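You operate a simulated robot arm through the tools that you are given. There is no shell and no other tool. Be economical: measure what you need, move in short steps, check, and stop when the job is done.

Carry out the task below with a simulated robot arm. There is one attempt and no reset: what you move stays moved.

Task
Take the grey pad from the ledge under the oilers and leave it on the top of the oil bench. Open the cart drawer, take the red tin and leave it in the inside of the cart drawer, then shut the drawer. Put the ticket that says "B 30" from the lay-up bench on the top of the vice bench. Take the steel weight from the lay-up bench and leave it on the top of the vice bench. Put the damp tray on the back of the bench by the light box. Fetch the brown pad and set it in the wash tray. Fetch the board ply from the top of the vice bench and set it on the wiper bench. Push the file drawer shut. Put the damp meter on the cart top away on the scanner shelf. Take the white block from the top of the dryer bench and leave it on the drip shelf under the drum taps. Any order will do. Set down upright: red tin, steel weight, white block.

The check looks at the end state, three seconds after you hand in, the way a careful person would. Anything else that was tipped, shoved, dropped, spilled or broken makes it a failure.

Robot
A 7-joint arm with a vacuum gripper on a trunk, on a base that drives. Base frame: it is fixed to the floor where the robot stands at the start and does not move with it; the origin is under the middle of the robot, x ahead of it, y to its left, z up. Lengths are in m, angles in rad, forces in N, time in s.
With the tool pointing down near the work surface it reaches from about 0.14 to 0.82 m from the robot's upright axis, wherever it stands. Its first joint turns from -2.897 to 2.897 rad. Places, roughly: back of the bench by the light box [-2.9, -7.5, 0.9]; board ply [-3.25, -3.25, 0.75]; brown pad (5x8x5 cm) [-2.1, -2.9, 0.9]; cart drawer [0, 4, 0.6]; damp meter [0.25, 3.75, 0.75]; damp tray (17x12x3 cm) [-2.3, -3.7, 0.9]; drip shelf under the drum taps (94x24 cm) [-2.06, 3.94, 0.6]; file drawer [-3.4, -7.5, 0.7]; grey pad (5x8x5 cm) [0.5, 0.1, 0.6]; inside of the cart drawer [0.1, 4, 0.5]; red tin (7x7x8 cm) [0.5, -0.1, 0.7]; scanner shelf [0.2, -7, 0.8]; steel weight [-3.25, -1.25, 1]; ticket [-3, -1, 0.75]; top of the oil bench [-2.1, 3, 0.9]; top of the vice bench [-3.1, -3.5, 0.8]; wash tray (20x15x5 cm) [-2.5, -2.5, 0.9]; white block (8x5x5 cm) [-2.3, 5.6, 0.9]; wiper bench [-2.3, -3.1, 0.8]. Payload 1.88 kg.
Tool frame: the origin (TCP) lies in the middle of the cups' lips, and z points out of the cups. The gripper has 1 cup of 0.032 m across, covering 0.032 by 0.032 m (tool x, y); the bellows give 0.014 m. With the vacuum on, a cup seals on a smooth face that it is pressed against (1 to 4 N); it does not hold porous or soft things. The pull reaches 41 N.
Orientation is that of the tool frame in the base frame, as a unit quaternion [x, y, z, w]. With the cups facing straight down, the tool's x points along the base's -x, its y along +y and its z along -z.

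Tools
- The arm moves only by the tool arm_command. Its argument "steps" is a list of rows, each an object of numbers (a shift or turn left out is 0, a gripper value left out holds the last): "dx", "dy", "dz": the shift along the base's x, y, z in m; "rx", "ry", "rz": the turn, a rotation vector about the base's x, y, z in rad; "valve": the vacuum: 1 switches it on, 0 off. In form: [{"dx": .., "dy": .., "dz": .., "rx": .., "ry": .., "rz": .., "valve": ..}, ...]. A call has 1 to 12 rows; each row is the pose to reach, as a shift and turn from the pose commanded when the call began. A row lasts 0.2 s, in which the tool goes at most 0.05 m and 0.15 rad; a call with a longer step from one row to the next is refused whole, and so is a gripper value outside its range. Where a pose cannot be reached the arm comes as near as it can. A force on the tool above 40 N (or 10 N above the force at the start of the call, whichever is more), or a blocked arm, ends the call early, and 0.2 s more pass. The pull builds up within a second once a cup has sealed. Time passes only in rows, and 0.2 s behind the last, so rows that repeat a pose give it time. It gives the time, the measured TCP pose, the force on the tool (base axes) and the pull of the vacuum at its end, in the units of the frame above (readings bear some noise), with the torque about the TCP (base axes, N m) and any sound that the robot's microphone picked up, and new pictures: "views" is both (left out), scene, wrist or none.
- Cameras (640 x 400 px; columns grow to the right, rows downward): "scene" is now at [0.0295, 0.1532, 1.3442]; the picture's right is [-0.23, -0.97, 0.00], its down [-0.68, 0.16, -0.72] and it looks along [0.70, -0.16, -0.70] (base axes); focal length 275 px, centre (320, 200). "wrist" rides on the gripper at [0.082, 0.014, -0.216] in the tool frame; the picture's right is [-0.17, 0.99, 0.00], its down [-0.91, -0.15, -0.37] and it looks along [-0.37, -0.06, 0.93] (tool axes); focal length 243 px, centre (320, 200). There is no depth. A picture from a camera that has moved, and an enlarged one, comes with that camera's place and axes in the base frame and with its lens. The place of the scene camera against the robot may be out by one fixed shift of up to 0.018 m in any direction.
- lift_body(by): slides the trunk up (or, below 0, down) by that many m; the arm and the scene camera ride with it, the base frame stays. It gives what a move gives, with no picture.
- roll_base(legs): drives the robot by 1 to 6 legs, each [ahead, left, turn to the left] in m, m and rad, along the robot's own axes; the way and the turn of a leg run together, so that a leg with both is an arc; at most 1.5 m and 3.142 rad a leg. The arm and the cameras ride along, it lands a little off, and it stops where it bumps. It gives what a move gives, and a new picture of the scene camera.
- pan_tilt(pan, tilt): turns the head with the scene camera to pan (to the left, within 2.705 rad either way) and tilt (down, from -0.506 to 1.204), counted from straight ahead of the robot. It gives what a move gives, and a new picture of the scene camera.
- enlarge(camera, box): a new picture of the part [left, top, right, bottom] of that camera's present view, enlarged. No time passes.
- hand_in(): hands the job in; it is judged then, once.

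Go step by step. Nothing tells you exact positions but the pictures and the camera data: compare them with the known pose of the tool, close in by small moves and look again before you grip or let go. The budget is 535 turns and 360 pictures, counting those below and the enlarged ones. Unless the task says otherwise, let go and move clear before handing in, and close with one line.

The tools are called after "Call:" as a command line: name --argument value ..., lists and objects as JSON in quotes. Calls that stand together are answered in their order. arm_command: Moves the arm, as the interface text tells. Its arguments: {"type":"object","properties":{"steps":{"type":"array","items":{"type":"object","properties":{"dx":{"type":"number"},"dy":{"type":"number"},"dz":{"type":"number"},"rx":{"type":"number"},"ry":{"type":"number"},"rz":{"type":"number"},"valve":{"type":"number"}}}},"views":{"type":"string","enum":["both","scene","wrist","none"]}},"required":["steps"]} The other tools are called the same way: lift_body (by) slides the trunk up or down; roll_base (legs) drives the base; pan_tilt (pan, tilt) turns the head that bears the scene camera; enlarge (camera, box) takes an enlarged picture of a part of a camera's view; hand_in () hands the job in.

At the start:

```text
t: 0.0
position: [0.475, -0.0435, 0.9069]
orientation: [0.0, 1.0, -0.001, 0.0]
force: [-0.5, 0.0, -0.8]
ft_torque: [0.0, -0.01, 0.01]
pull: 0.0
trunk travel left (down, up): [-0.3, 0.29]
robot x, y, heading: [0.0019, -0.0001, 0.003]
head pan, tilt: [-0.229, 0.773]
```

scene: 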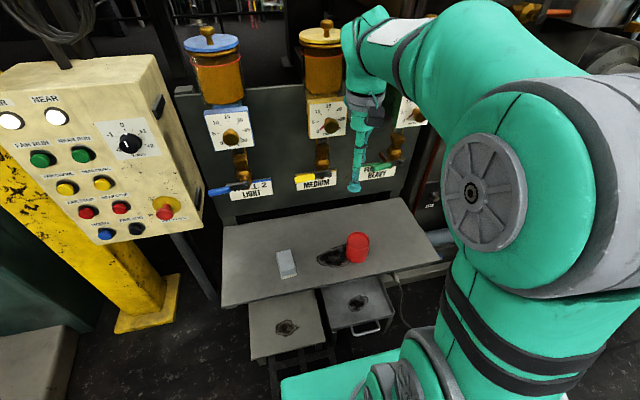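
wrist: 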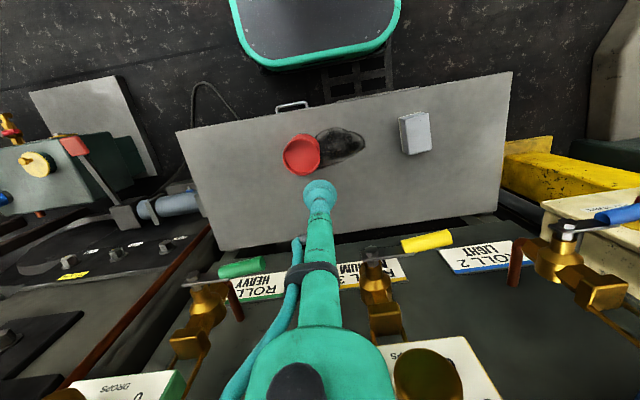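

The grey pad lies near (0.47, 0.135) and the red tin stands near (0.47, -0.08) on the ledge. I'll look closer at the pad first.

Call:
enlarge --camera "wrist" --box '[240, 80, 480, 230]'

Call:
enlarge --camera "scene" --box '[220, 190, 440, 330]'

```text
2.67 times, centred on (360, 155) of wrist
camera zoom: at [0.3943, -0.0321, 1.124], right [0.17, 0.99, 0.0], down [0.91, -0.15, 0.37], along [0.37, -0.06, -0.93], focal length 647 px, centre (213, 320)
```

zoom: 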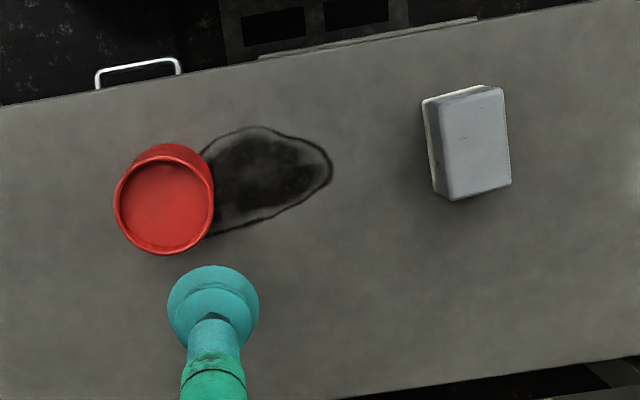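

```text
2.86 times, centred on (330, 260) of scene
camera zoom: at [0.0295, 0.1532, 1.3442], right [-0.23, -0.97, 0.0], down [-0.68, 0.16, -0.72], along [0.7, -0.16, -0.7], focal length 786 px, centre (291, 29)
```

zoom: 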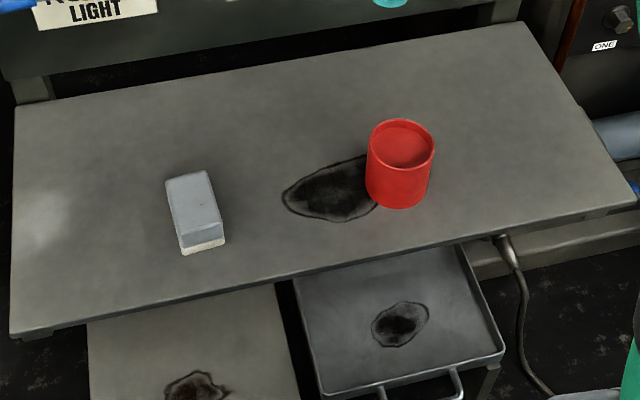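

The pad's smooth grey top is at about (0.479, 0.135). I'll hover above it and check.

Call:
arm_command --steps '[{"dy": 0.045}, {"dy": 0.09}, {"dy": 0.135}, {"dy": 0.178, "dx": 0.004}, {"dy": 0.178, "dx": 0.004, "dz": -0.05}, {"dy": 0.178, "dx": 0.004, "dz": -0.1}, {"dy": 0.178, "dx": 0.004, "dz": -0.15}, {"dy": 0.178, "dx": 0.004, "dz": -0.19}, {"dy": 0.178, "dx": 0.004, "dz": -0.19}]' --views "wrist"

```text
t: 2.0
position: [0.4767, 0.1348, 0.7189]
orientation: [0.0, 1.0, -0.001, 0.0]
force: [0.4, -0.2, 0.1]
ft_torque: [-0.03, -0.01, 0.0]
pull: 0.0
trunk travel left (down, up): [-0.3, 0.29]
robot x, y, heading: [-0.0051, -0.003, 0.004]
head pan, tilt: [-0.229, 0.773]
camera wrist: at [0.3957, 0.147, 0.9345], right [0.17, 0.99, 0.0], down [0.91, -0.15, 0.37], along [0.37, -0.06, -0.93], focal length 243 px, centre (320, 200)
```

wrist: 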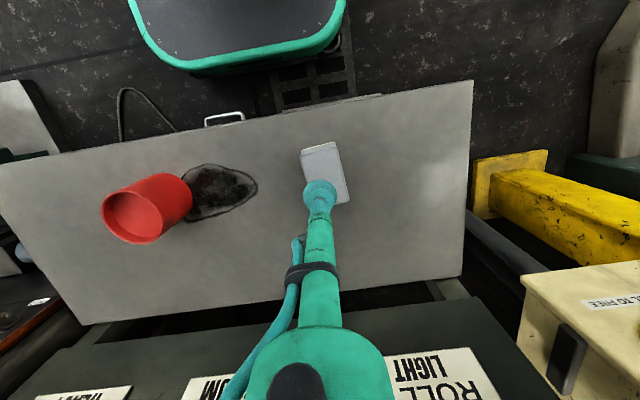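

The cup is over the pad. I'll nudge it to centre and press down with vacuum on.

Call:
arm_command --steps '[{"dx": -0.007, "dy": 0.005, "dz": -0.03, "valve": 1}, {"dx": -0.007, "dy": 0.005, "dz": -0.045}, {"dx": -0.007, "dy": 0.005, "dz": -0.052}, {"dx": -0.007, "dy": 0.005, "dz": -0.056}, {"dx": -0.007, "dy": 0.005, "dz": -0.056}, {"dx": -0.007, "dy": 0.005, "dz": -0.056}, {"dx": -0.007, "dy": 0.005, "dz": -0.056}]' --views "wrist"

```text
t: 3.6
position: [0.4721, 0.1388, 0.6639]
orientation: [0.001, 1.0, -0.001, 0.0]
force: [0.9, -0.3, 0.2]
ft_torque: [-0.02, -0.02, -0.02]
pull: 40.9
trunk travel left (down, up): [-0.3, 0.29]
robot x, y, heading: [0.0018, -0.0023, -0.004]
head pan, tilt: [-0.229, 0.773]
camera wrist: at [0.3905, 0.1511, 0.8793], right [0.17, 0.99, 0.0], down [0.91, -0.15, 0.37], along [0.37, -0.06, -0.93], focal length 243 px, centre (320, 200)
```

wrist: 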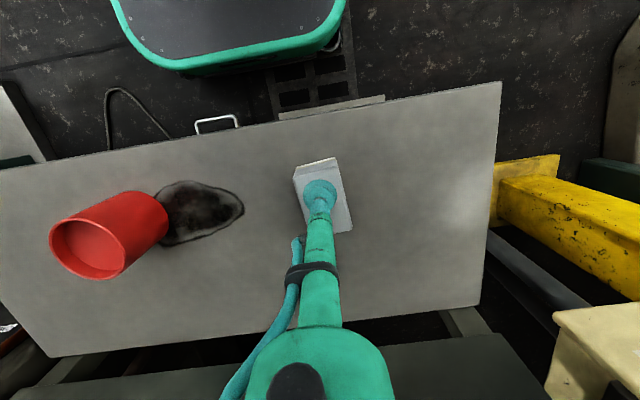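

Sealed. I lift the pad and look around to find the way to the oil bench.

Call:
arm_command --steps '[{"dz": 0.04}, {"dz": 0.09}, {"dz": 0.14}, {"dz": 0.19}, {"dz": 0.24}, {"dz": 0.24, "dx": -0.05}, {"dz": 0.24, "dx": -0.1}, {"dz": 0.24, "dx": -0.1}]' --views "none"

Call:
pan_tilt --pan 1.57 --tilt 0.35

Call:
pan_tilt --pan 2.5 --tilt 0.35

Call:
pan_tilt --pan -1.8 --tilt 0.35

Call:
pan_tilt --pan -2.7 --tilt 0.35

```text
t: 5.4
position: [0.3724, 0.1387, 0.9017]
orientation: [0.001, 1.0, 0.001, 0.0]
force: [0.3, -0.4, -1.9]
ft_torque: [0.0, 0.01, -0.02]
pull: 40.0
trunk travel left (down, up): [-0.3, 0.29]
robot x, y, heading: [-0.0019, -0.0003, 0.001]
head pan, tilt: [-0.229, 0.773]
```

```text
t: 7.2
position: [0.3728, 0.138, 0.9027]
orientation: [0.0, 1.0, 0.001, 0.0]
force: [-0.1, 0.4, -0.8]
ft_torque: [-0.02, 0.02, 0.01]
pull: 41.3
trunk travel left (down, up): [-0.3, 0.29]
robot x, y, heading: [-0.0017, -0.0024, 0.003]
head pan, tilt: [1.571, 0.351]
camera scene: at [-0.0503, 0.2649, 1.3817], right [1.0, 0.0, 0.0], down [0.0, -0.34, -0.94], along [0.0, 0.94, -0.34], focal length 275 px, centre (320, 200)
```

scene: 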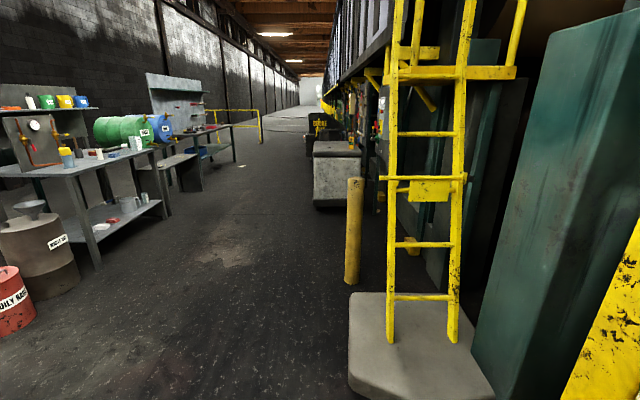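

```text
t: 8.4
position: [0.3739, 0.1386, 0.9025]
orientation: [0.0, 1.0, 0.001, 0.001]
force: [-0.4, 0.0, -0.9]
ft_torque: [0.0, 0.03, -0.07]
pull: 40.5
trunk travel left (down, up): [-0.3, 0.29]
robot x, y, heading: [0.0044, 0.0028, 0.0]
head pan, tilt: [2.499, 0.351]
camera scene: at [-0.1249, 0.2276, 1.3817], right [0.6, 0.8, 0.0], down [0.28, -0.21, -0.94], along [-0.75, 0.56, -0.34], focal length 275 px, centre (320, 200)
```

scene: 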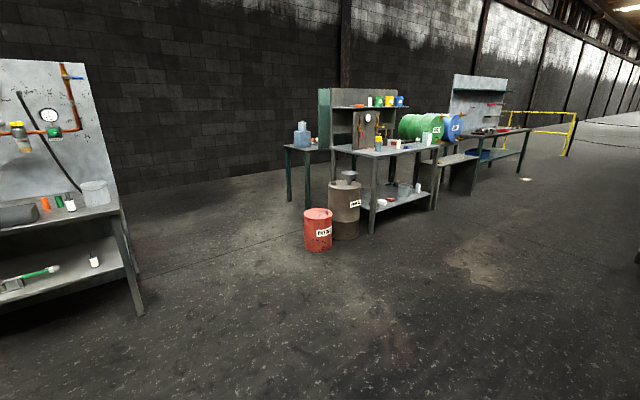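

```text
t: 11.9
position: [0.3734, 0.1376, 0.9019]
orientation: [0.0, 1.0, 0.001, 0.0]
force: [-0.7, 0.0, -0.8]
ft_torque: [-0.01, -0.02, -0.02]
pull: 41.1
trunk travel left (down, up): [-0.3, 0.29]
robot x, y, heading: [0.0031, 0.0041, 0.002]
head pan, tilt: [-1.799, 0.351]
camera scene: at [-0.0714, 0.0811, 1.3817], right [-0.97, 0.23, 0.0], down [0.08, 0.33, -0.94], along [-0.21, -0.91, -0.34], focal length 275 px, centre (320, 200)
```

scene: 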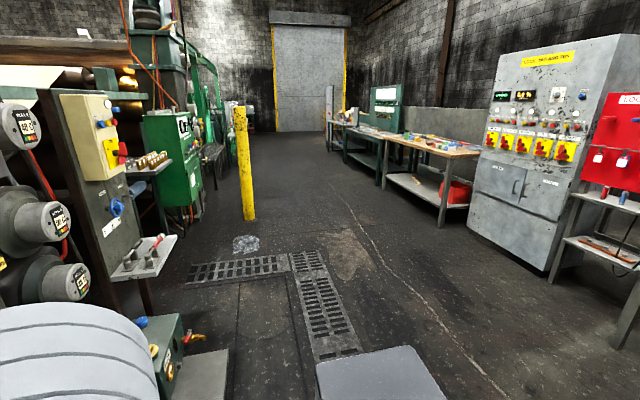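

```text
t: 13.1
position: [0.3722, 0.1377, 0.9014]
orientation: [0.0, 1.0, 0.0, -0.001]
force: [0.3, -0.3, -1.1]
ft_torque: [0.01, 0.01, -0.03]
pull: 41.1
trunk travel left (down, up): [-0.3, 0.29]
robot x, y, heading: [0.0007, -0.0029, -0.004]
head pan, tilt: [-2.7, 0.351]
camera scene: at [-0.1345, 0.1319, 1.3817], right [-0.43, 0.9, 0.0], down [0.31, 0.15, -0.94], along [-0.85, -0.4, -0.34], focal length 275 px, centre (320, 200)
```

scene: 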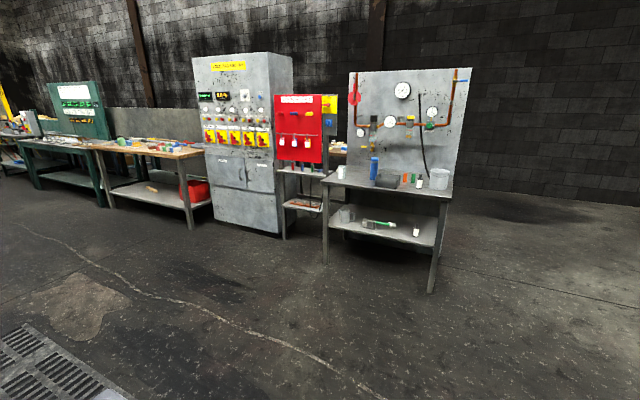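

Holding the pad. The oil bench's front edge is near x = -2.0, y from 2.3 to 3.6; I'll back off, turn and drive along the aisle to it.

Call:
roll_base --legs '[[-0.7, 0, 0], [0, 0, 1.571], [1.3, 0, 0], [1.3, 0, 0], [0, 0, 1.571]]'

Call:
pan_tilt --pan 0 --tilt 0.5

```text
t: 37.2
position: [-1.0347, 2.6356, 0.9021]
orientation: [0.998, -0.063, 0.0, 0.001]
force: [0.4, 0.7, -0.6]
ft_torque: [0.01, 0.01, 0.02]
pull: 40.6
trunk travel left (down, up): [-0.3, 0.29]
robot x, y, heading: [-0.6502, 2.7268, 3.014]
head pan, tilt: [-2.7, 0.351]
camera scene: at [-0.5104, 2.5917, 1.3817], right [0.31, -0.95, 0.0], down [-0.33, -0.11, -0.94], along [0.89, 0.29, -0.34], focal length 275 px, centre (320, 200)
```

scene: 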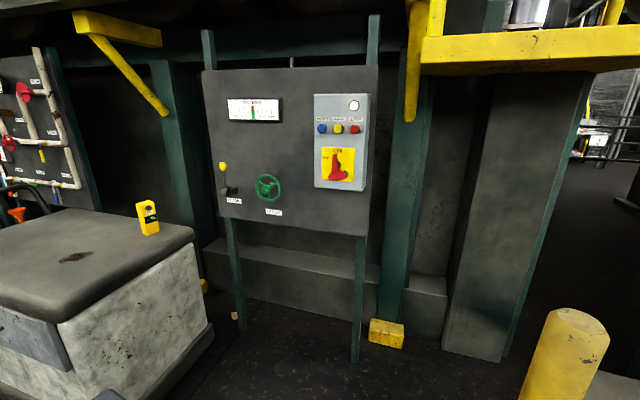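

```text
t: 39.6
position: [-1.0351, 2.6363, 0.9032]
orientation: [0.998, -0.064, -0.001, 0.0]
force: [0.2, 0.0, -0.4]
ft_torque: [0.02, -0.01, 0.0]
pull: 40.6
trunk travel left (down, up): [-0.3, 0.29]
robot x, y, heading: [-0.6509, 2.7269, 3.014]
head pan, tilt: [0.0, 0.499]
camera scene: at [-0.6892, 2.5746, 1.368], right [0.13, 0.99, 0.0], down [0.47, -0.06, -0.88], along [-0.87, 0.11, -0.48], focal length 275 px, centre (320, 200)
```

scene: 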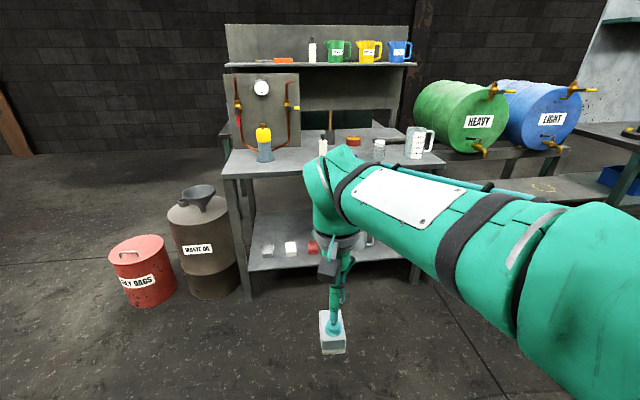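

The bench has a yellow pump bottle, a white bottle, a jar, red item and a jug on it. I raise the pad and drive closer.

Call:
arm_command --steps '[{"dz": 0.05}, {"dz": 0.1}, {"dz": 0.15}, {"dz": 0.2}, {"dz": 0.2}]' --views "none"

Call:
roll_base --legs '[[0, 0, 0.127], [0.6, 0, 0]]'

Call:
arm_command --steps '[{"dz": 0}]' --views "wrist"

```text
t: 40.8
position: [-1.0377, 2.6358, 1.0995]
orientation: [0.998, -0.064, 0.0, 0.0]
force: [0.0, 0.2, -0.9]
ft_torque: [0.04, 0.01, 0.01]
pull: 40.8
trunk travel left (down, up): [-0.3, 0.29]
robot x, y, heading: [-0.6476, 2.724, 3.011]
head pan, tilt: [0.0, 0.499]
```

```text
t: 44.9
position: [-1.6439, 2.599, 1.0987]
orientation: [1.0, -0.009, 0.0, 0.0]
force: [0.4, -0.7, -1.3]
ft_torque: [0.01, -0.02, 0.03]
pull: 40.4
trunk travel left (down, up): [-0.3, 0.29]
robot x, y, heading: [-1.2659, 2.7332, 3.122]
head pan, tilt: [0.0, 0.499]
camera scene: at [-1.2909, 2.5759, 1.368], right [0.02, 1.0, 0.0], down [0.48, -0.01, -0.88], along [-0.88, 0.02, -0.48], focal length 275 px, centre (320, 200)
```

scene: 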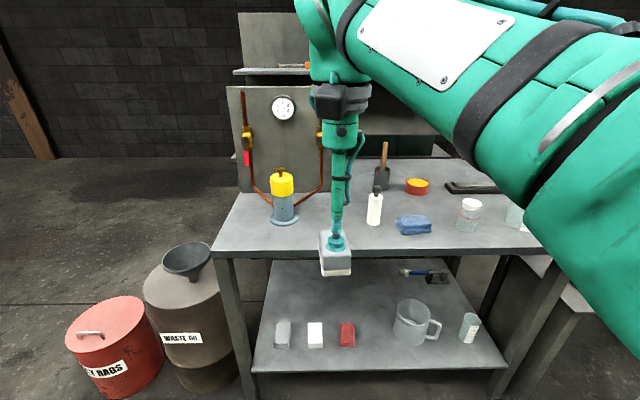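

```text
t: 45.3
position: [-1.6435, 2.5989, 1.0984]
orientation: [1.0, -0.01, 0.0, 0.0]
force: [-0.5, 0.0, -0.3]
ft_torque: [-0.01, 0.02, 0.0]
pull: 40.3
trunk travel left (down, up): [-0.3, 0.29]
robot x, y, heading: [-1.2666, 2.7308, 3.122]
head pan, tilt: [0.0, 0.499]
camera wrist: at [-1.5615, 2.5821, 1.3144], right [-0.18, -0.98, 0.0], down [-0.91, 0.17, 0.37], along [-0.37, 0.07, -0.93], focal length 243 px, centre (320, 200)
```

wrist: 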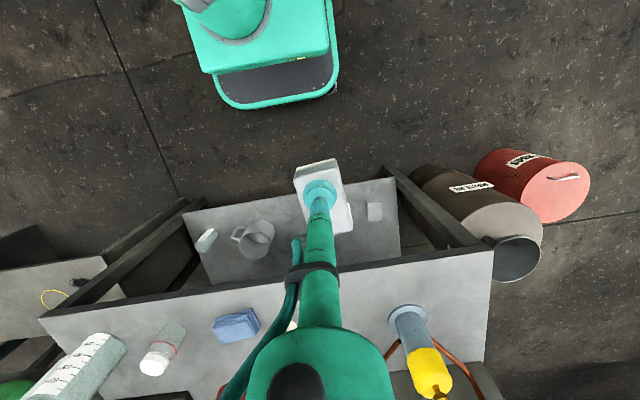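

Free spot on the bench between the pump and the white bottle at about (-2.06, 2.65). I drive 0.2 closer and reach over it.

Call:
roll_base --legs '[[0.2, 0, 0.02]]'

Call:
arm_command --steps '[{"dx": -0.05, "dy": 0.01}, {"dx": -0.1, "dy": 0.02}, {"dx": -0.15, "dy": 0.03}, {"dx": -0.2, "dy": 0.04}, {"dx": -0.21, "dy": 0.05}, {"dx": -0.21, "dy": 0.05, "dz": -0.05}, {"dx": -0.21, "dy": 0.05, "dz": -0.1}, {"dx": -0.21, "dy": 0.05, "dz": -0.1}]'

```text
t: 46.9
position: [-1.8395, 2.5921, 1.0989]
orientation: [1.0, 0.003, 0.0, 0.0]
force: [-0.1, 1.1, -0.9]
ft_torque: [0.01, -0.01, -0.01]
pull: 40.9
trunk travel left (down, up): [-0.3, 0.29]
robot x, y, heading: [-1.4692, 2.7334, -3.14]
head pan, tilt: [0.0, 0.499]
camera scene: at [-1.4865, 2.5764, 1.368], right [-0.01, 1.0, 0.0], down [0.48, 0.0, -0.88], along [-0.88, 0.0, -0.48], focal length 275 px, centre (320, 200)
```

scene: 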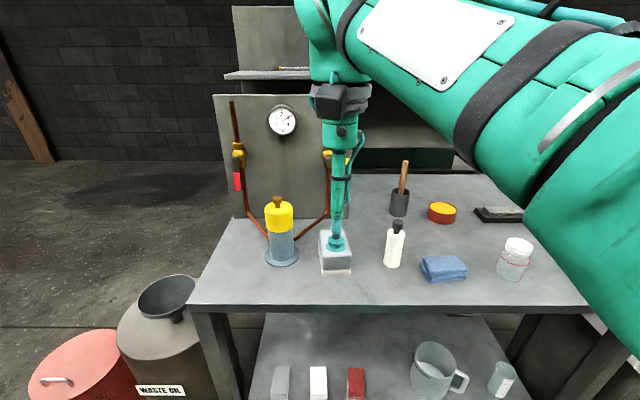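

```text
refused: row 1 steps farther than a row can; nothing moved
```

Call:
arm_command --steps '[{"dx": -0.045, "dy": 0.01}, {"dx": -0.09, "dy": 0.02}, {"dx": -0.135, "dy": 0.03}, {"dx": -0.18, "dy": 0.04}, {"dx": -0.21, "dy": 0.045}, {"dx": -0.21, "dy": 0.045, "dz": -0.05}, {"dx": -0.21, "dy": 0.045, "dz": -0.1}, {"dx": -0.21, "dy": 0.045, "dz": -0.15}, {"dx": -0.21, "dy": 0.045, "dz": -0.15}]'

```text
t: 48.9
position: [-2.0515, 2.6374, 0.9444]
orientation: [1.0, 0.003, 0.001, 0.0]
force: [0.5, 0.0, -1.9]
ft_torque: [0.01, -0.01, 0.01]
pull: 41.0
trunk travel left (down, up): [-0.3, 0.29]
robot x, y, heading: [-1.4648, 2.7336, -3.14]
head pan, tilt: [0.0, 0.499]
camera scene: at [-1.4867, 2.5764, 1.368], right [-0.01, 1.0, 0.0], down [0.48, 0.0, -0.88], along [-0.88, 0.0, -0.48], focal length 275 px, centre (320, 200)
camera wrist: at [-1.9685, 2.6229, 1.1612], right [-0.16, -0.99, 0.0], down [-0.92, 0.15, 0.37], along [-0.37, 0.06, -0.93], focal length 243 px, centre (320, 200)
```

scene: 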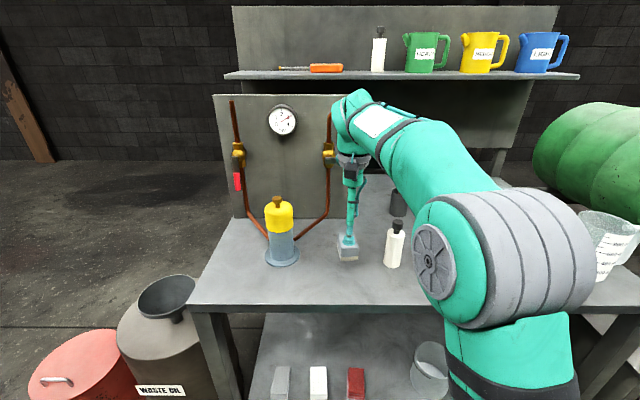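
wrist: 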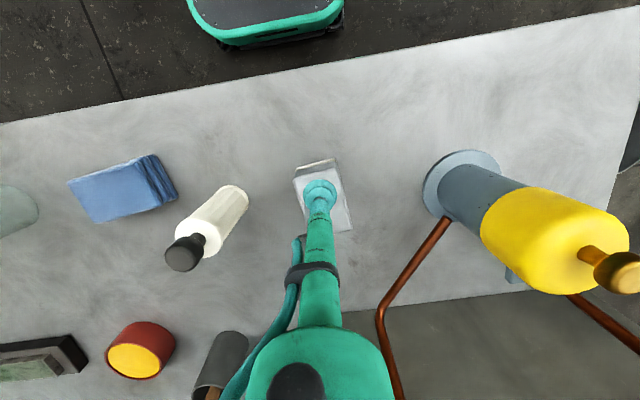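

Call:
arm_command --steps '[{"dz": -0.04}, {"dz": -0.06}, {"dz": -0.07}, {"dz": -0.07}]' --views "scene"

```text
t: 49.6
position: [-2.0539, 2.6346, 0.8864]
orientation: [1.0, 0.003, -0.008, 0.001]
force: [2.3, -0.3, 9.6]
ft_torque: [0.02, -0.14, -0.08]
pull: 40.6
trunk travel left (down, up): [-0.3, 0.29]
robot x, y, heading: [-1.4644, 2.7307, -3.134]
head pan, tilt: [0.0, 0.499]
stopped in row 3: the force on the tool passed its limit (the readings are from after the stop); the commanded pose is now the measured one
camera scene: at [-1.4859, 2.5766, 1.3678], right [-0.01, 1.0, 0.0], down [0.48, 0.0, -0.88], along [-0.88, 0.0, -0.48], focal length 275 px, centre (320, 200)
```

scene: 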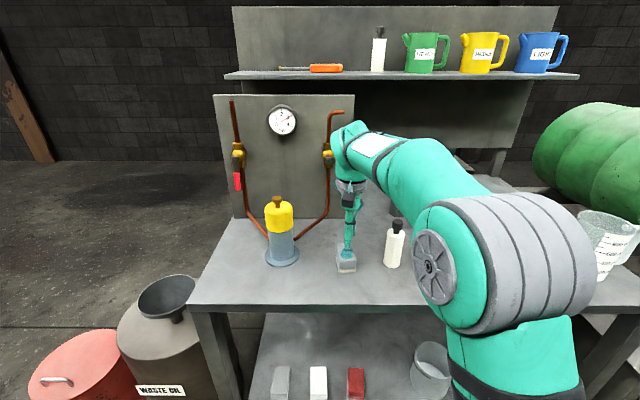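

Contact at z = 0.886: the pad is on the bench. I release and lift.

Call:
arm_command --steps '[{"dz": 0.0, "valve": 0}, {"dz": 0.0}, {"dz": 0.0}, {"dz": 0.0}, {"dz": 0.02}, {"dz": 0.06}, {"dz": 0.11}, {"dz": 0.16}, {"dz": 0.21}, {"dz": 0.21}]' --views "wrist"

Call:
enlarge --camera "scene" --box '[230, 190, 430, 310]'

```text
t: 51.8
position: [-2.0542, 2.6354, 1.0966]
orientation: [1.0, 0.004, -0.007, 0.001]
force: [-1.0, -0.6, 0.1]
ft_torque: [-0.01, -0.02, -0.01]
pull: 0.1
trunk travel left (down, up): [-0.3, 0.29]
robot x, y, heading: [-1.4655, 2.7376, -3.139]
head pan, tilt: [0.0, 0.499]
camera wrist: at [-1.9695, 2.6204, 1.3123], right [-0.16, -0.99, 0.0], down [-0.91, 0.15, 0.39], along [-0.38, 0.06, -0.92], focal length 243 px, centre (320, 200)
```

wrist: 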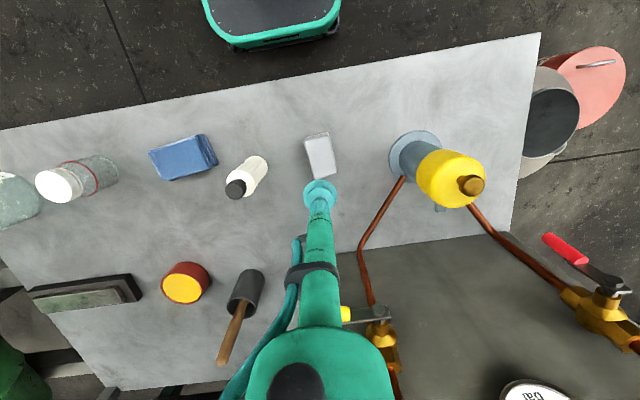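

```text
3.20 times, centred on (330, 250) of scene
camera zoom: at [-1.4868, 2.5764, 1.368], right [-0.01, 1.0, 0.0], down [0.48, 0.0, -0.88], along [-0.88, 0.0, -0.48], focal length 880 px, centre (288, 40)
```

zoom: 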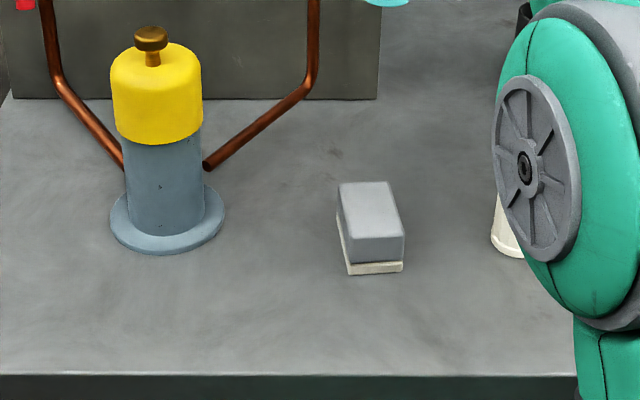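

Grey pad is done. I retract, back off and go sideways towards the dryer bench.

Call:
arm_command --steps '[{"dx": 0.05}, {"dx": 0.1}, {"dx": 0.15}, {"dx": 0.2}, {"dx": 0.22}]' --views "none"

Call:
roll_base --legs '[[-0.35, 0, 0], [0, -1.4, 0], [0, -1.4, 0]]'

```text
t: 53.0
position: [-1.833, 2.6358, 1.0968]
orientation: [1.0, 0.002, -0.007, 0.001]
force: [0.6, -0.2, 0.0]
ft_torque: [-0.05, 0.03, -0.03]
pull: 0.1
trunk travel left (down, up): [-0.3, 0.29]
robot x, y, heading: [-1.4664, 2.7274, -3.137]
head pan, tilt: [0.0, 0.499]
```

```text
t: 68.5
position: [-1.4735, 5.4474, 1.0957]
orientation: [1.0, -0.008, -0.008, 0.001]
force: [0.1, 0.4, -0.1]
ft_torque: [-0.01, -0.02, -0.02]
pull: 0.1
trunk travel left (down, up): [-0.3, 0.29]
robot x, y, heading: [-1.1034, 5.5368, 3.123]
head pan, tilt: [0.0, 0.499]
camera scene: at [-1.1283, 5.3816, 1.368], right [0.02, 1.0, 0.0], down [0.48, -0.01, -0.88], along [-0.88, 0.01, -0.48], focal length 275 px, centre (320, 200)
```

scene: 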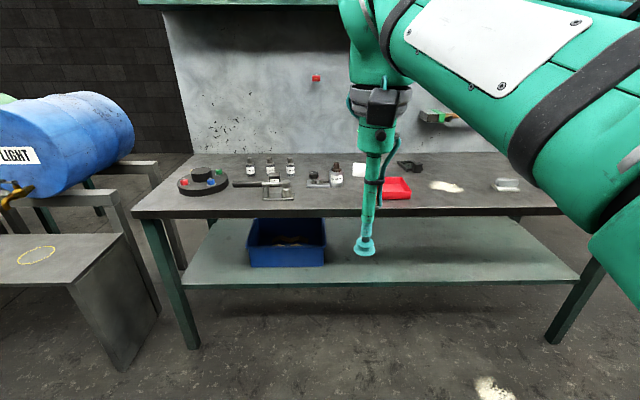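

Call:
enlarge --camera "scene" --box '[160, 130, 560, 290]'

```text
1.60 times, centred on (360, 210) of scene
camera zoom: at [-1.1283, 5.3816, 1.368], right [0.02, 1.0, 0.0], down [0.48, -0.01, -0.88], along [-0.88, 0.01, -0.48], focal length 440 px, centre (256, 184)
```

zoom: 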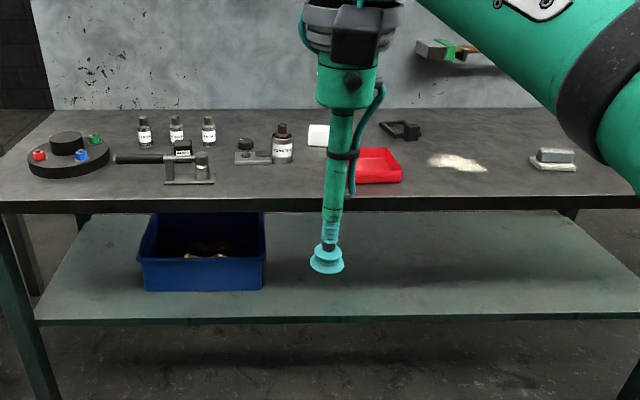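

The white block stands on the dryer bench behind the tool, near (-2.4, 5.59), beside a bottle. I drive 0.4 closer.

Call:
roll_base --legs '[[0.4, 0, 0.018]]'

Call:
arm_command --steps '[{"dx": -0.045}, {"dx": -0.09}, {"dx": -0.135}, {"dx": -0.18}, {"dx": -0.225}, {"dx": -0.25}, {"dx": -0.25}]' --views "both"

```text
t: 70.9
position: [-1.8625, 5.4464, 1.0957]
orientation: [1.0, -0.001, -0.007, 0.001]
force: [0.6, -0.1, 0.2]
ft_torque: [0.01, 0.03, 0.01]
pull: 0.2
trunk travel left (down, up): [-0.3, 0.29]
robot x, y, heading: [-1.4954, 5.5401, 3.135]
head pan, tilt: [0.0, 0.499]
camera scene: at [-1.5163, 5.385, 1.368], right [0.0, 1.0, 0.0], down [0.48, 0.0, -0.88], along [-0.88, 0.0, -0.48], focal length 275 px, centre (320, 200)
```

scene: 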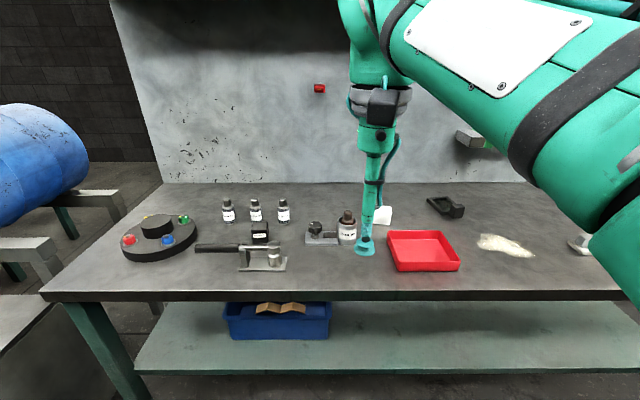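

```text
t: 72.5
position: [-2.107, 5.4479, 1.0881]
orientation: [1.0, 0.0, -0.006, 0.0]
force: [-0.2, 0.4, -0.3]
ft_torque: [0.0, 0.0, 0.03]
pull: 0.2
out of reach, approached as far as the arm can: row 6, 7
trunk travel left (down, up): [-0.3, 0.29]
robot x, y, heading: [-1.4939, 5.5416, 3.134]
head pan, tilt: [0.0, 0.499]
camera scene: at [-1.5168, 5.385, 1.3679], right [0.0, 1.0, 0.0], down [0.48, 0.0, -0.88], along [-0.88, 0.0, -0.48], focal length 275 px, centre (320, 200)
camera wrist: at [-2.0204, 5.432, 1.303], right [-0.17, -0.99, 0.0], down [-0.91, 0.16, 0.39], along [-0.38, 0.06, -0.92], focal length 243 px, centre (320, 200)
```

scene: 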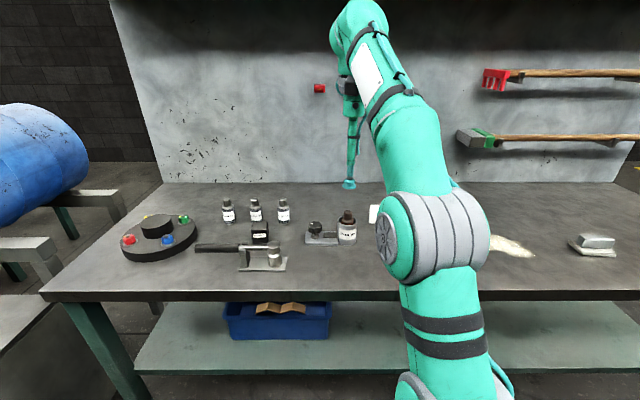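
wrist: 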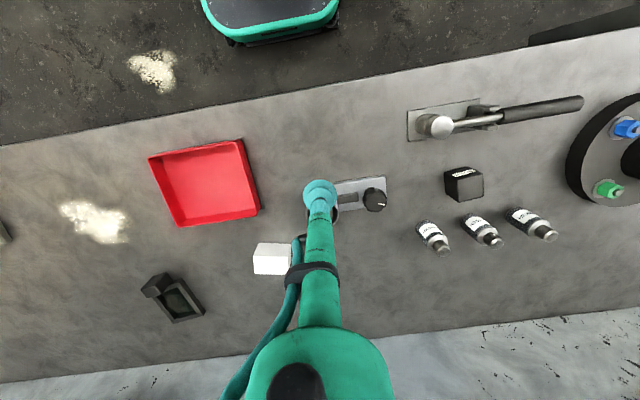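

The white block is near (-2.30, 5.58). I retract a bit, raise the trunk for reach and roll 0.15 closer.

Call:
arm_command --steps '[{"dx": 0.045}, {"dx": 0.09}, {"dx": 0.135}, {"dx": 0.135}]' --views "none"

Call:
lift_body --by 0.2

Call:
roll_base --legs '[[0.15, 0, 0]]'

Call:
enlarge --camera "scene" --box '[260, 160, 460, 280]'

```text
t: 73.5
position: [-1.9716, 5.4437, 1.0887]
orientation: [1.0, 0.0, -0.007, 0.001]
force: [-1.3, -0.7, 0.6]
ft_torque: [-0.01, 0.02, 0.01]
pull: 0.1
trunk travel left (down, up): [-0.3, 0.29]
robot x, y, heading: [-1.4966, 5.5456, 3.143]
head pan, tilt: [0.0, 0.499]
```

```text
t: 75.7
position: [-1.9714, 5.444, 1.2887]
orientation: [1.0, -0.001, -0.007, 0.002]
force: [1.0, 0.0, -0.4]
ft_torque: [-0.01, -0.01, 0.0]
pull: 0.0
trunk travel left (down, up): [-0.5, 0.09]
robot x, y, heading: [-1.4948, 5.5434, 3.138]
head pan, tilt: [0.0, 0.499]
```

```text
t: 77.1
position: [-2.1247, 5.4441, 1.2882]
orientation: [1.0, -0.001, -0.006, 0.0]
force: [-0.9, -0.9, -0.9]
ft_torque: [0.02, 0.0, -0.02]
pull: 0.0
trunk travel left (down, up): [-0.5, 0.09]
robot x, y, heading: [-1.6458, 5.5422, 3.137]
head pan, tilt: [0.0, 0.499]
camera scene: at [-1.6683, 5.3854, 1.568], right [0.0, 1.0, 0.0], down [0.48, 0.0, -0.88], along [-0.88, 0.0, -0.48], focal length 275 px, centre (320, 200)
```

scene: 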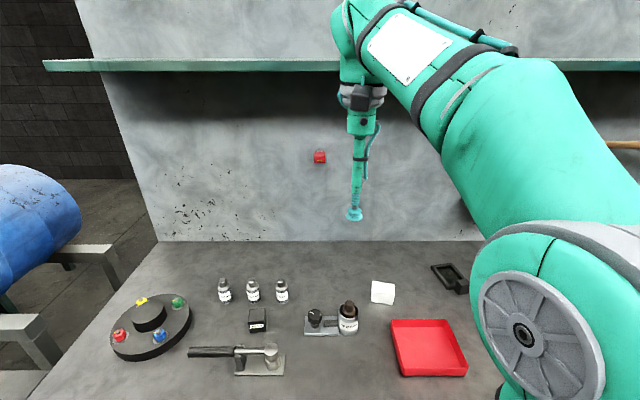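

```text
3.20 times, centred on (360, 220) of scene
camera zoom: at [-1.6683, 5.3854, 1.568], right [0.0, 1.0, 0.0], down [0.48, 0.0, -0.88], along [-0.88, 0.0, -0.48], focal length 880 px, centre (192, 136)
```

zoom: 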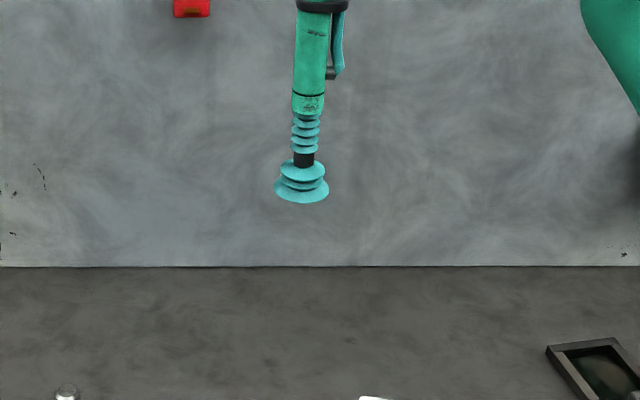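

Call:
arm_command --steps '[{"dx": -0.02, "dy": 0.02, "dz": -0.04}, {"dx": -0.04, "dy": 0.04, "dz": -0.08}, {"dx": -0.06, "dy": 0.06, "dz": -0.12}, {"dx": -0.08, "dy": 0.08, "dz": -0.16}, {"dx": -0.1, "dy": 0.1, "dz": -0.2}, {"dx": -0.13, "dy": 0.12, "dz": -0.23}, {"dx": -0.16, "dy": 0.135, "dz": -0.26}, {"dx": -0.178, "dy": 0.138, "dz": -0.3}, {"dx": -0.178, "dy": 0.138, "dz": -0.3}]' --views "both"

```text
t: 79.1
position: [-2.3033, 5.5842, 0.9846]
orientation: [1.0, -0.001, -0.007, 0.001]
force: [0.3, 0.0, -0.2]
ft_torque: [-0.04, -0.02, 0.01]
pull: 0.0
trunk travel left (down, up): [-0.5, 0.09]
robot x, y, heading: [-1.6435, 5.5429, 3.14]
head pan, tilt: [0.0, 0.499]
camera scene: at [-1.6684, 5.3856, 1.568], right [0.0, 1.0, 0.0], down [0.48, 0.0, -0.88], along [-0.88, 0.0, -0.48], focal length 275 px, centre (320, 200)
camera wrist: at [-2.219, 5.5691, 1.1996], right [-0.17, -0.99, 0.0], down [-0.91, 0.16, 0.39], along [-0.38, 0.06, -0.92], focal length 243 px, centre (320, 200)
```

scene: 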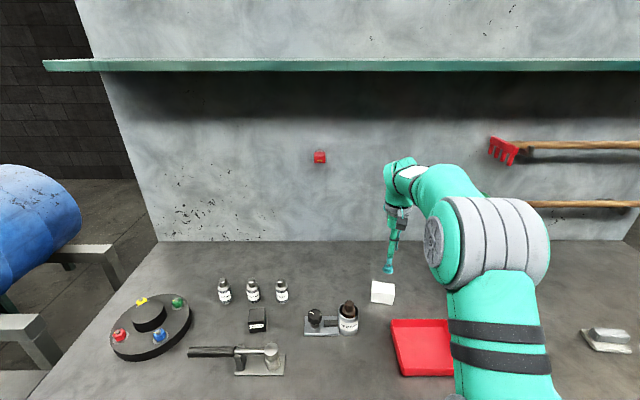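
wrist: 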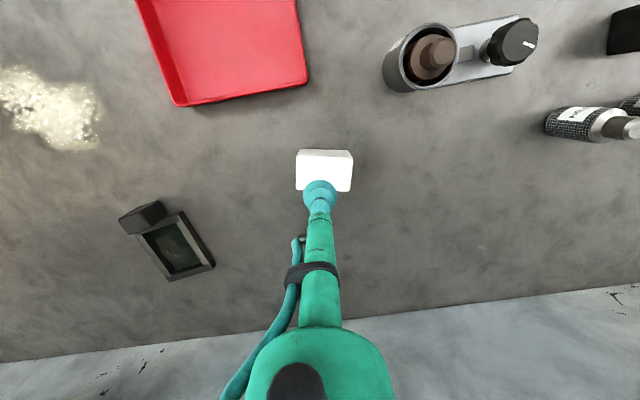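

Call:
enlarge --camera "wrist" --box '[270, 130, 380, 220]'

Call:
enlarge --camera "scene" --box '[330, 230, 430, 330]'

```text
4.44 times, centred on (325, 175) of wrist
camera zoom: at [-2.219, 5.5691, 1.1996], right [-0.17, -0.99, 0.0], down [-0.91, 0.16, 0.39], along [-0.38, 0.06, -0.92], focal length 1078 px, centre (298, 311)
```

zoom: 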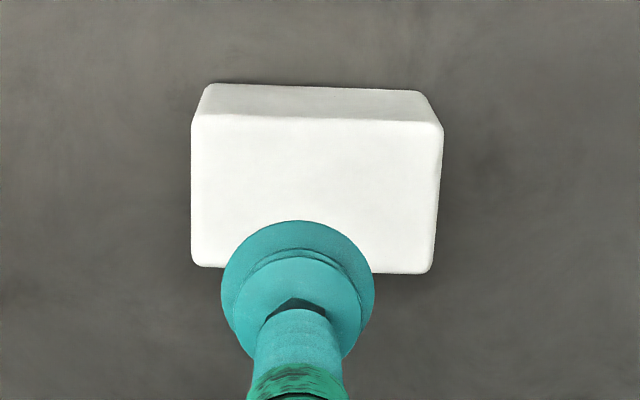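

```text
4.00 times, centred on (380, 280) of scene
camera zoom: at [-1.6684, 5.3856, 1.568], right [0.0, 1.0, 0.0], down [0.48, 0.0, -0.88], along [-0.88, 0.0, -0.48], focal length 1100 px, centre (80, -120)
```

zoom: 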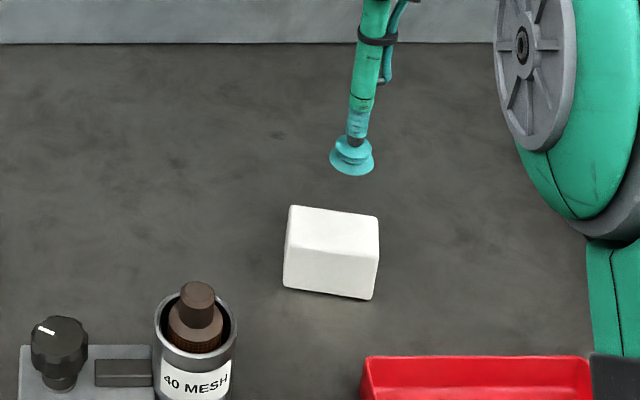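

Call:
arm_command --steps '[{"dx": -0.014, "dy": -0.005, "dz": -0.04, "valve": 1}, {"dx": -0.014, "dy": -0.005, "dz": -0.08}, {"dx": -0.014, "dy": -0.005, "dz": -0.095}, {"dx": -0.014, "dy": -0.005, "dz": -0.1}, {"dx": -0.014, "dy": -0.005, "dz": -0.105}, {"dx": -0.014, "dy": -0.005, "dz": -0.105}]' --views "wrist"

```text
t: 80.1
position: [-2.3216, 5.5763, 0.8946]
orientation: [1.0, -0.002, -0.017, -0.001]
force: [0.2, -0.1, 10.0]
ft_torque: [-0.02, -0.29, -0.24]
pull: 40.9
trunk travel left (down, up): [-0.5, 0.09]
robot x, y, heading: [-1.645, 5.5419, 3.142]
head pan, tilt: [0.0, 0.499]
stopped in row 5: the force on the tool passed its limit (the readings are from after the stop); the commanded pose is now the measured one
camera wrist: at [-2.2316, 5.5604, 1.1083], right [-0.17, -0.99, 0.01], down [-0.9, 0.16, 0.4], along [-0.4, 0.06, -0.91], focal length 243 px, centre (320, 200)
```

wrist: 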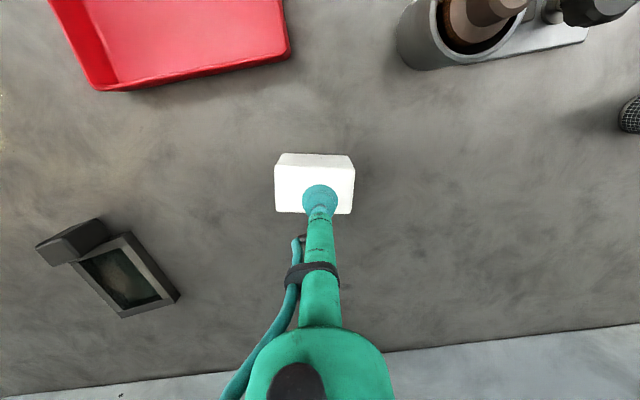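

Sealed on the block. I lift straight up, levelling the small tilt, and retract.

Call:
arm_command --steps '[{"dz": 0.03}, {"dz": 0.06, "ry": -0.034}, {"dz": 0.1, "ry": -0.034}, {"dz": 0.15, "ry": -0.034}, {"dz": 0.2, "ry": -0.034}, {"dz": 0.2, "dx": 0.05, "ry": -0.034}, {"dz": 0.2, "dx": 0.1, "ry": -0.034}, {"dz": 0.2, "dx": 0.15, "ry": -0.034}, {"dz": 0.2, "dx": 0.2, "ry": -0.034}, {"dz": 0.2, "dx": 0.25, "ry": -0.034}, {"dz": 0.2, "dx": 0.27, "ry": -0.034}]' --views "wrist"

```text
t: 82.5
position: [-2.0489, 5.5763, 1.09]
orientation: [1.0, 0.0, 0.004, 0.0]
force: [0.0, 1.4, -3.8]
ft_torque: [0.0, 0.0, -0.03]
pull: 41.2
trunk travel left (down, up): [-0.5, 0.09]
robot x, y, heading: [-1.6445, 5.5397, 3.14]
head pan, tilt: [0.0, 0.499]
camera wrist: at [-1.9695, 5.5613, 1.3065], right [-0.17, -0.99, 0.0], down [-0.92, 0.16, 0.37], along [-0.36, 0.06, -0.93], focal length 243 px, centre (320, 200)
```

wrist: 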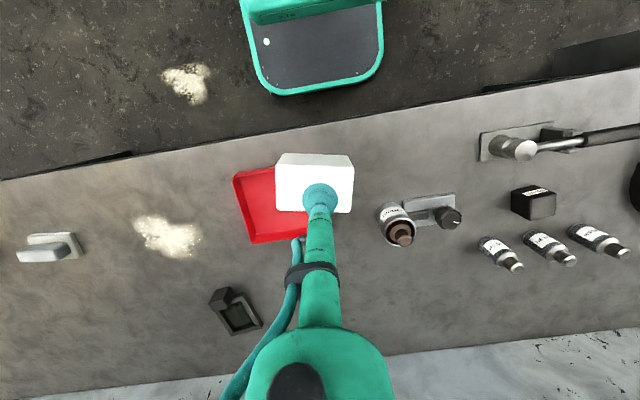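

Call:
roll_base --legs '[[-0.4, 0, 0], [0, 1.4, 0]]'

Call:
pan_tilt --pan 0.15 --tilt 0.6

```text
t: 91.7
position: [-1.6313, 4.1591, 1.0908]
orientation: [1.0, 0.008, 0.003, 0.0]
force: [-0.4, 0.2, -3.2]
ft_torque: [-0.03, -0.02, -0.04]
pull: 40.8
trunk travel left (down, up): [-0.5, 0.09]
robot x, y, heading: [-1.2226, 4.1296, -3.129]
head pan, tilt: [0.0, 0.499]
camera scene: at [-1.244, 3.9748, 1.568], right [-0.01, 1.0, 0.0], down [0.48, 0.01, -0.88], along [-0.88, -0.01, -0.48], focal length 275 px, centre (320, 200)
```

scene: 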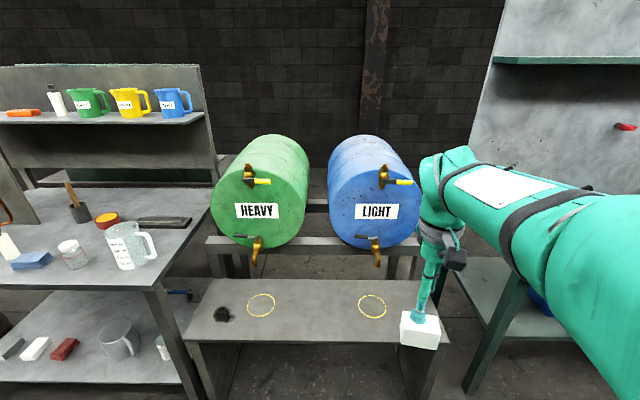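

```text
t: 92.4
position: [-1.6296, 4.1592, 1.0892]
orientation: [1.0, 0.008, 0.003, 0.0]
force: [-0.5, 0.0, -3.2]
ft_torque: [-0.05, 0.0, -0.02]
pull: 40.3
trunk travel left (down, up): [-0.5, 0.09]
robot x, y, heading: [-1.2225, 4.1292, -3.128]
head pan, tilt: [0.15, 0.6]
camera scene: at [-1.2403, 3.9616, 1.5589], right [-0.16, 0.99, 0.0], down [0.56, 0.09, -0.83], along [-0.81, -0.13, -0.56], focal length 275 px, centre (320, 200)
```

scene: 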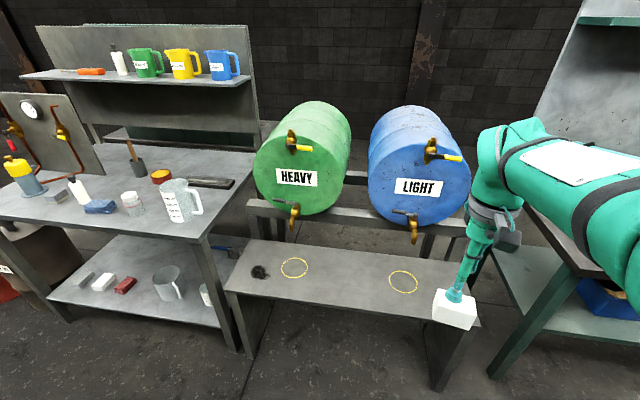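

The best free spot on the drip shelf is between the two yellow rings, around (-1.995, 3.955). I lower the trunk, align and go closer.

Call:
lift_body --by -0.2

Call:
roll_base --legs '[[0, 0.18, -0.013], [0.15, 0, 0]]'

Call:
arm_command --steps '[{"dz": 0}]' --views "wrist"

```text
t: 94.5
position: [-1.6308, 4.1596, 0.8891]
orientation: [1.0, 0.008, 0.004, 0.0]
force: [0.1, -0.7, -4.0]
ft_torque: [-0.02, 0.04, -0.08]
pull: 40.6
trunk travel left (down, up): [-0.3, 0.29]
robot x, y, heading: [-1.2238, 4.132, -3.131]
head pan, tilt: [0.15, 0.6]
```

```text
t: 97.0
position: [-1.7819, 3.9821, 0.8893]
orientation: [1.0, 0.0, 0.004, 0.0]
force: [0.8, 0.3, -4.2]
ft_torque: [0.01, 0.07, -0.02]
pull: 40.9
trunk travel left (down, up): [-0.3, 0.29]
robot x, y, heading: [-1.3759, 3.9489, 3.137]
head pan, tilt: [0.15, 0.6]
camera scene: at [-1.3947, 3.7786, 1.3589], right [-0.15, 0.99, 0.0], down [0.56, 0.08, -0.83], along [-0.82, -0.12, -0.56], focal length 275 px, centre (320, 200)
```

scene: 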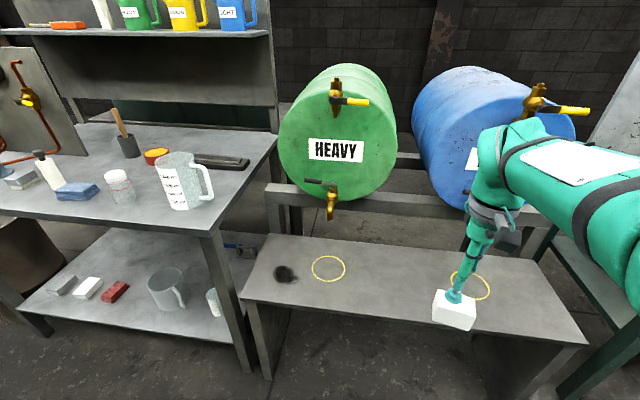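

```text
t: 97.5
position: [-1.7828, 3.981, 0.8907]
orientation: [1.0, 0.0, 0.005, 0.0]
force: [0.5, 0.7, -3.3]
ft_torque: [0.0, 0.01, -0.04]
pull: 41.2
trunk travel left (down, up): [-0.3, 0.29]
robot x, y, heading: [-1.3747, 3.9456, 3.143]
head pan, tilt: [0.15, 0.6]
camera wrist: at [-1.7013, 3.9667, 1.1062], right [-0.17, -0.99, 0.0], down [-0.92, 0.15, 0.37], along [-0.36, 0.06, -0.93], focal length 243 px, centre (320, 200)
```

wrist: 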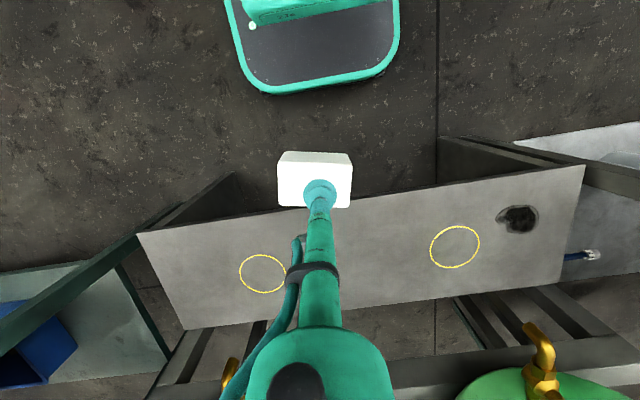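

Call:
arm_command --steps '[{"dx": -0.045, "dy": -0.01}, {"dx": -0.09, "dy": -0.02}, {"dx": -0.135, "dy": -0.03}, {"dx": -0.18, "dy": -0.04}, {"dx": -0.207, "dy": -0.041}, {"dx": -0.207, "dy": -0.041, "dz": -0.05}, {"dx": -0.207, "dy": -0.041, "dz": -0.1}, {"dx": -0.207, "dy": -0.041, "dz": -0.15}, {"dx": -0.207, "dy": -0.041, "dz": -0.15}]' --views "both"

```text
t: 99.5
position: [-1.9855, 3.9423, 0.7378]
orientation: [1.0, 0.0, 0.004, 0.0]
force: [-0.6, 0.4, -4.3]
ft_torque: [0.0, 0.02, -0.01]
pull: 41.0
trunk travel left (down, up): [-0.3, 0.29]
robot x, y, heading: [-1.3784, 3.9502, 3.141]
head pan, tilt: [0.15, 0.6]
camera scene: at [-1.395, 3.7786, 1.3589], right [-0.15, 0.99, 0.0], down [0.56, 0.08, -0.82], along [-0.82, -0.12, -0.57], focal length 275 px, centre (320, 200)
camera wrist: at [-1.9047, 3.9259, 0.9537], right [-0.17, -0.99, 0.0], down [-0.92, 0.15, 0.37], along [-0.36, 0.06, -0.93], focal length 243 px, centre (320, 200)
```

scene: 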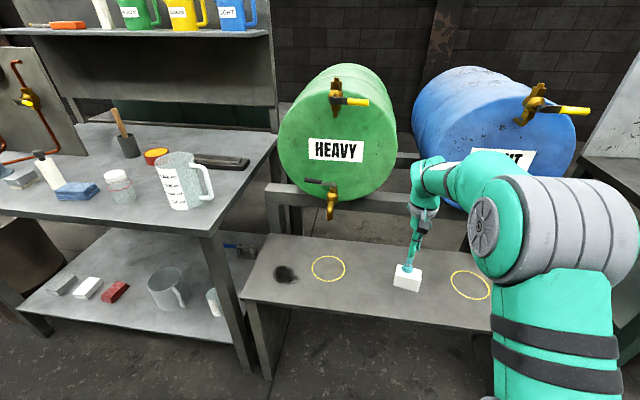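
wrist: 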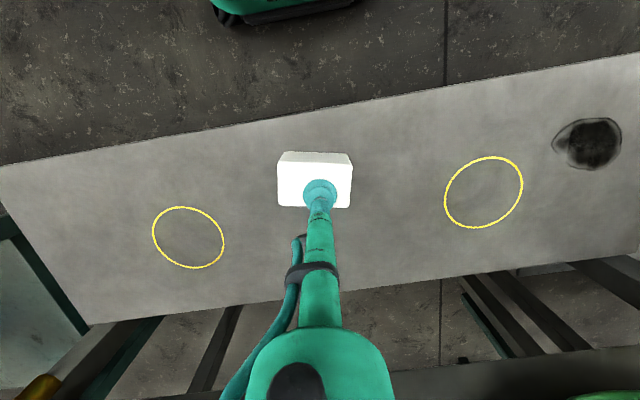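

Well placed between the rings. I lower to contact.

Call:
arm_command --steps '[{"dz": -0.02}, {"dz": -0.035}, {"dz": -0.045}, {"dz": -0.055}, {"dz": -0.065}, {"dz": -0.075}, {"dz": -0.085}, {"dz": -0.095}]' --views "scene"

```text
t: 101.2
position: [-1.9887, 3.9412, 0.65]
orientation: [1.0, -0.001, -0.001, 0.0]
force: [8.6, -1.5, 28.6]
ft_torque: [0.03, -0.1, -0.07]
pull: 41.0
trunk travel left (down, up): [-0.3, 0.29]
robot x, y, heading: [-1.3768, 3.9486, 3.143]
head pan, tilt: [0.15, 0.6]
camera scene: at [-1.3922, 3.7785, 1.3598], right [-0.15, 0.99, 0.0], down [0.56, 0.08, -0.83], along [-0.82, -0.12, -0.56], focal length 275 px, centre (320, 200)
```

scene: 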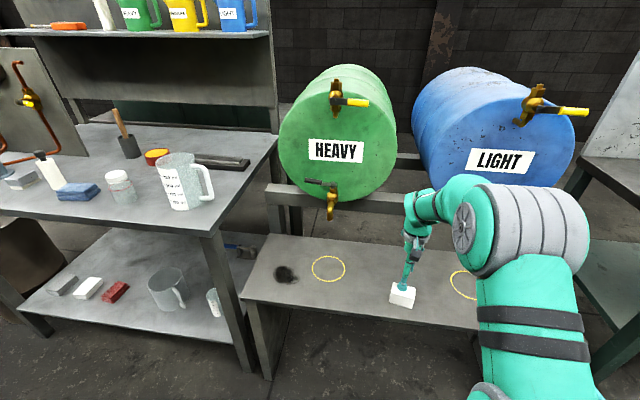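

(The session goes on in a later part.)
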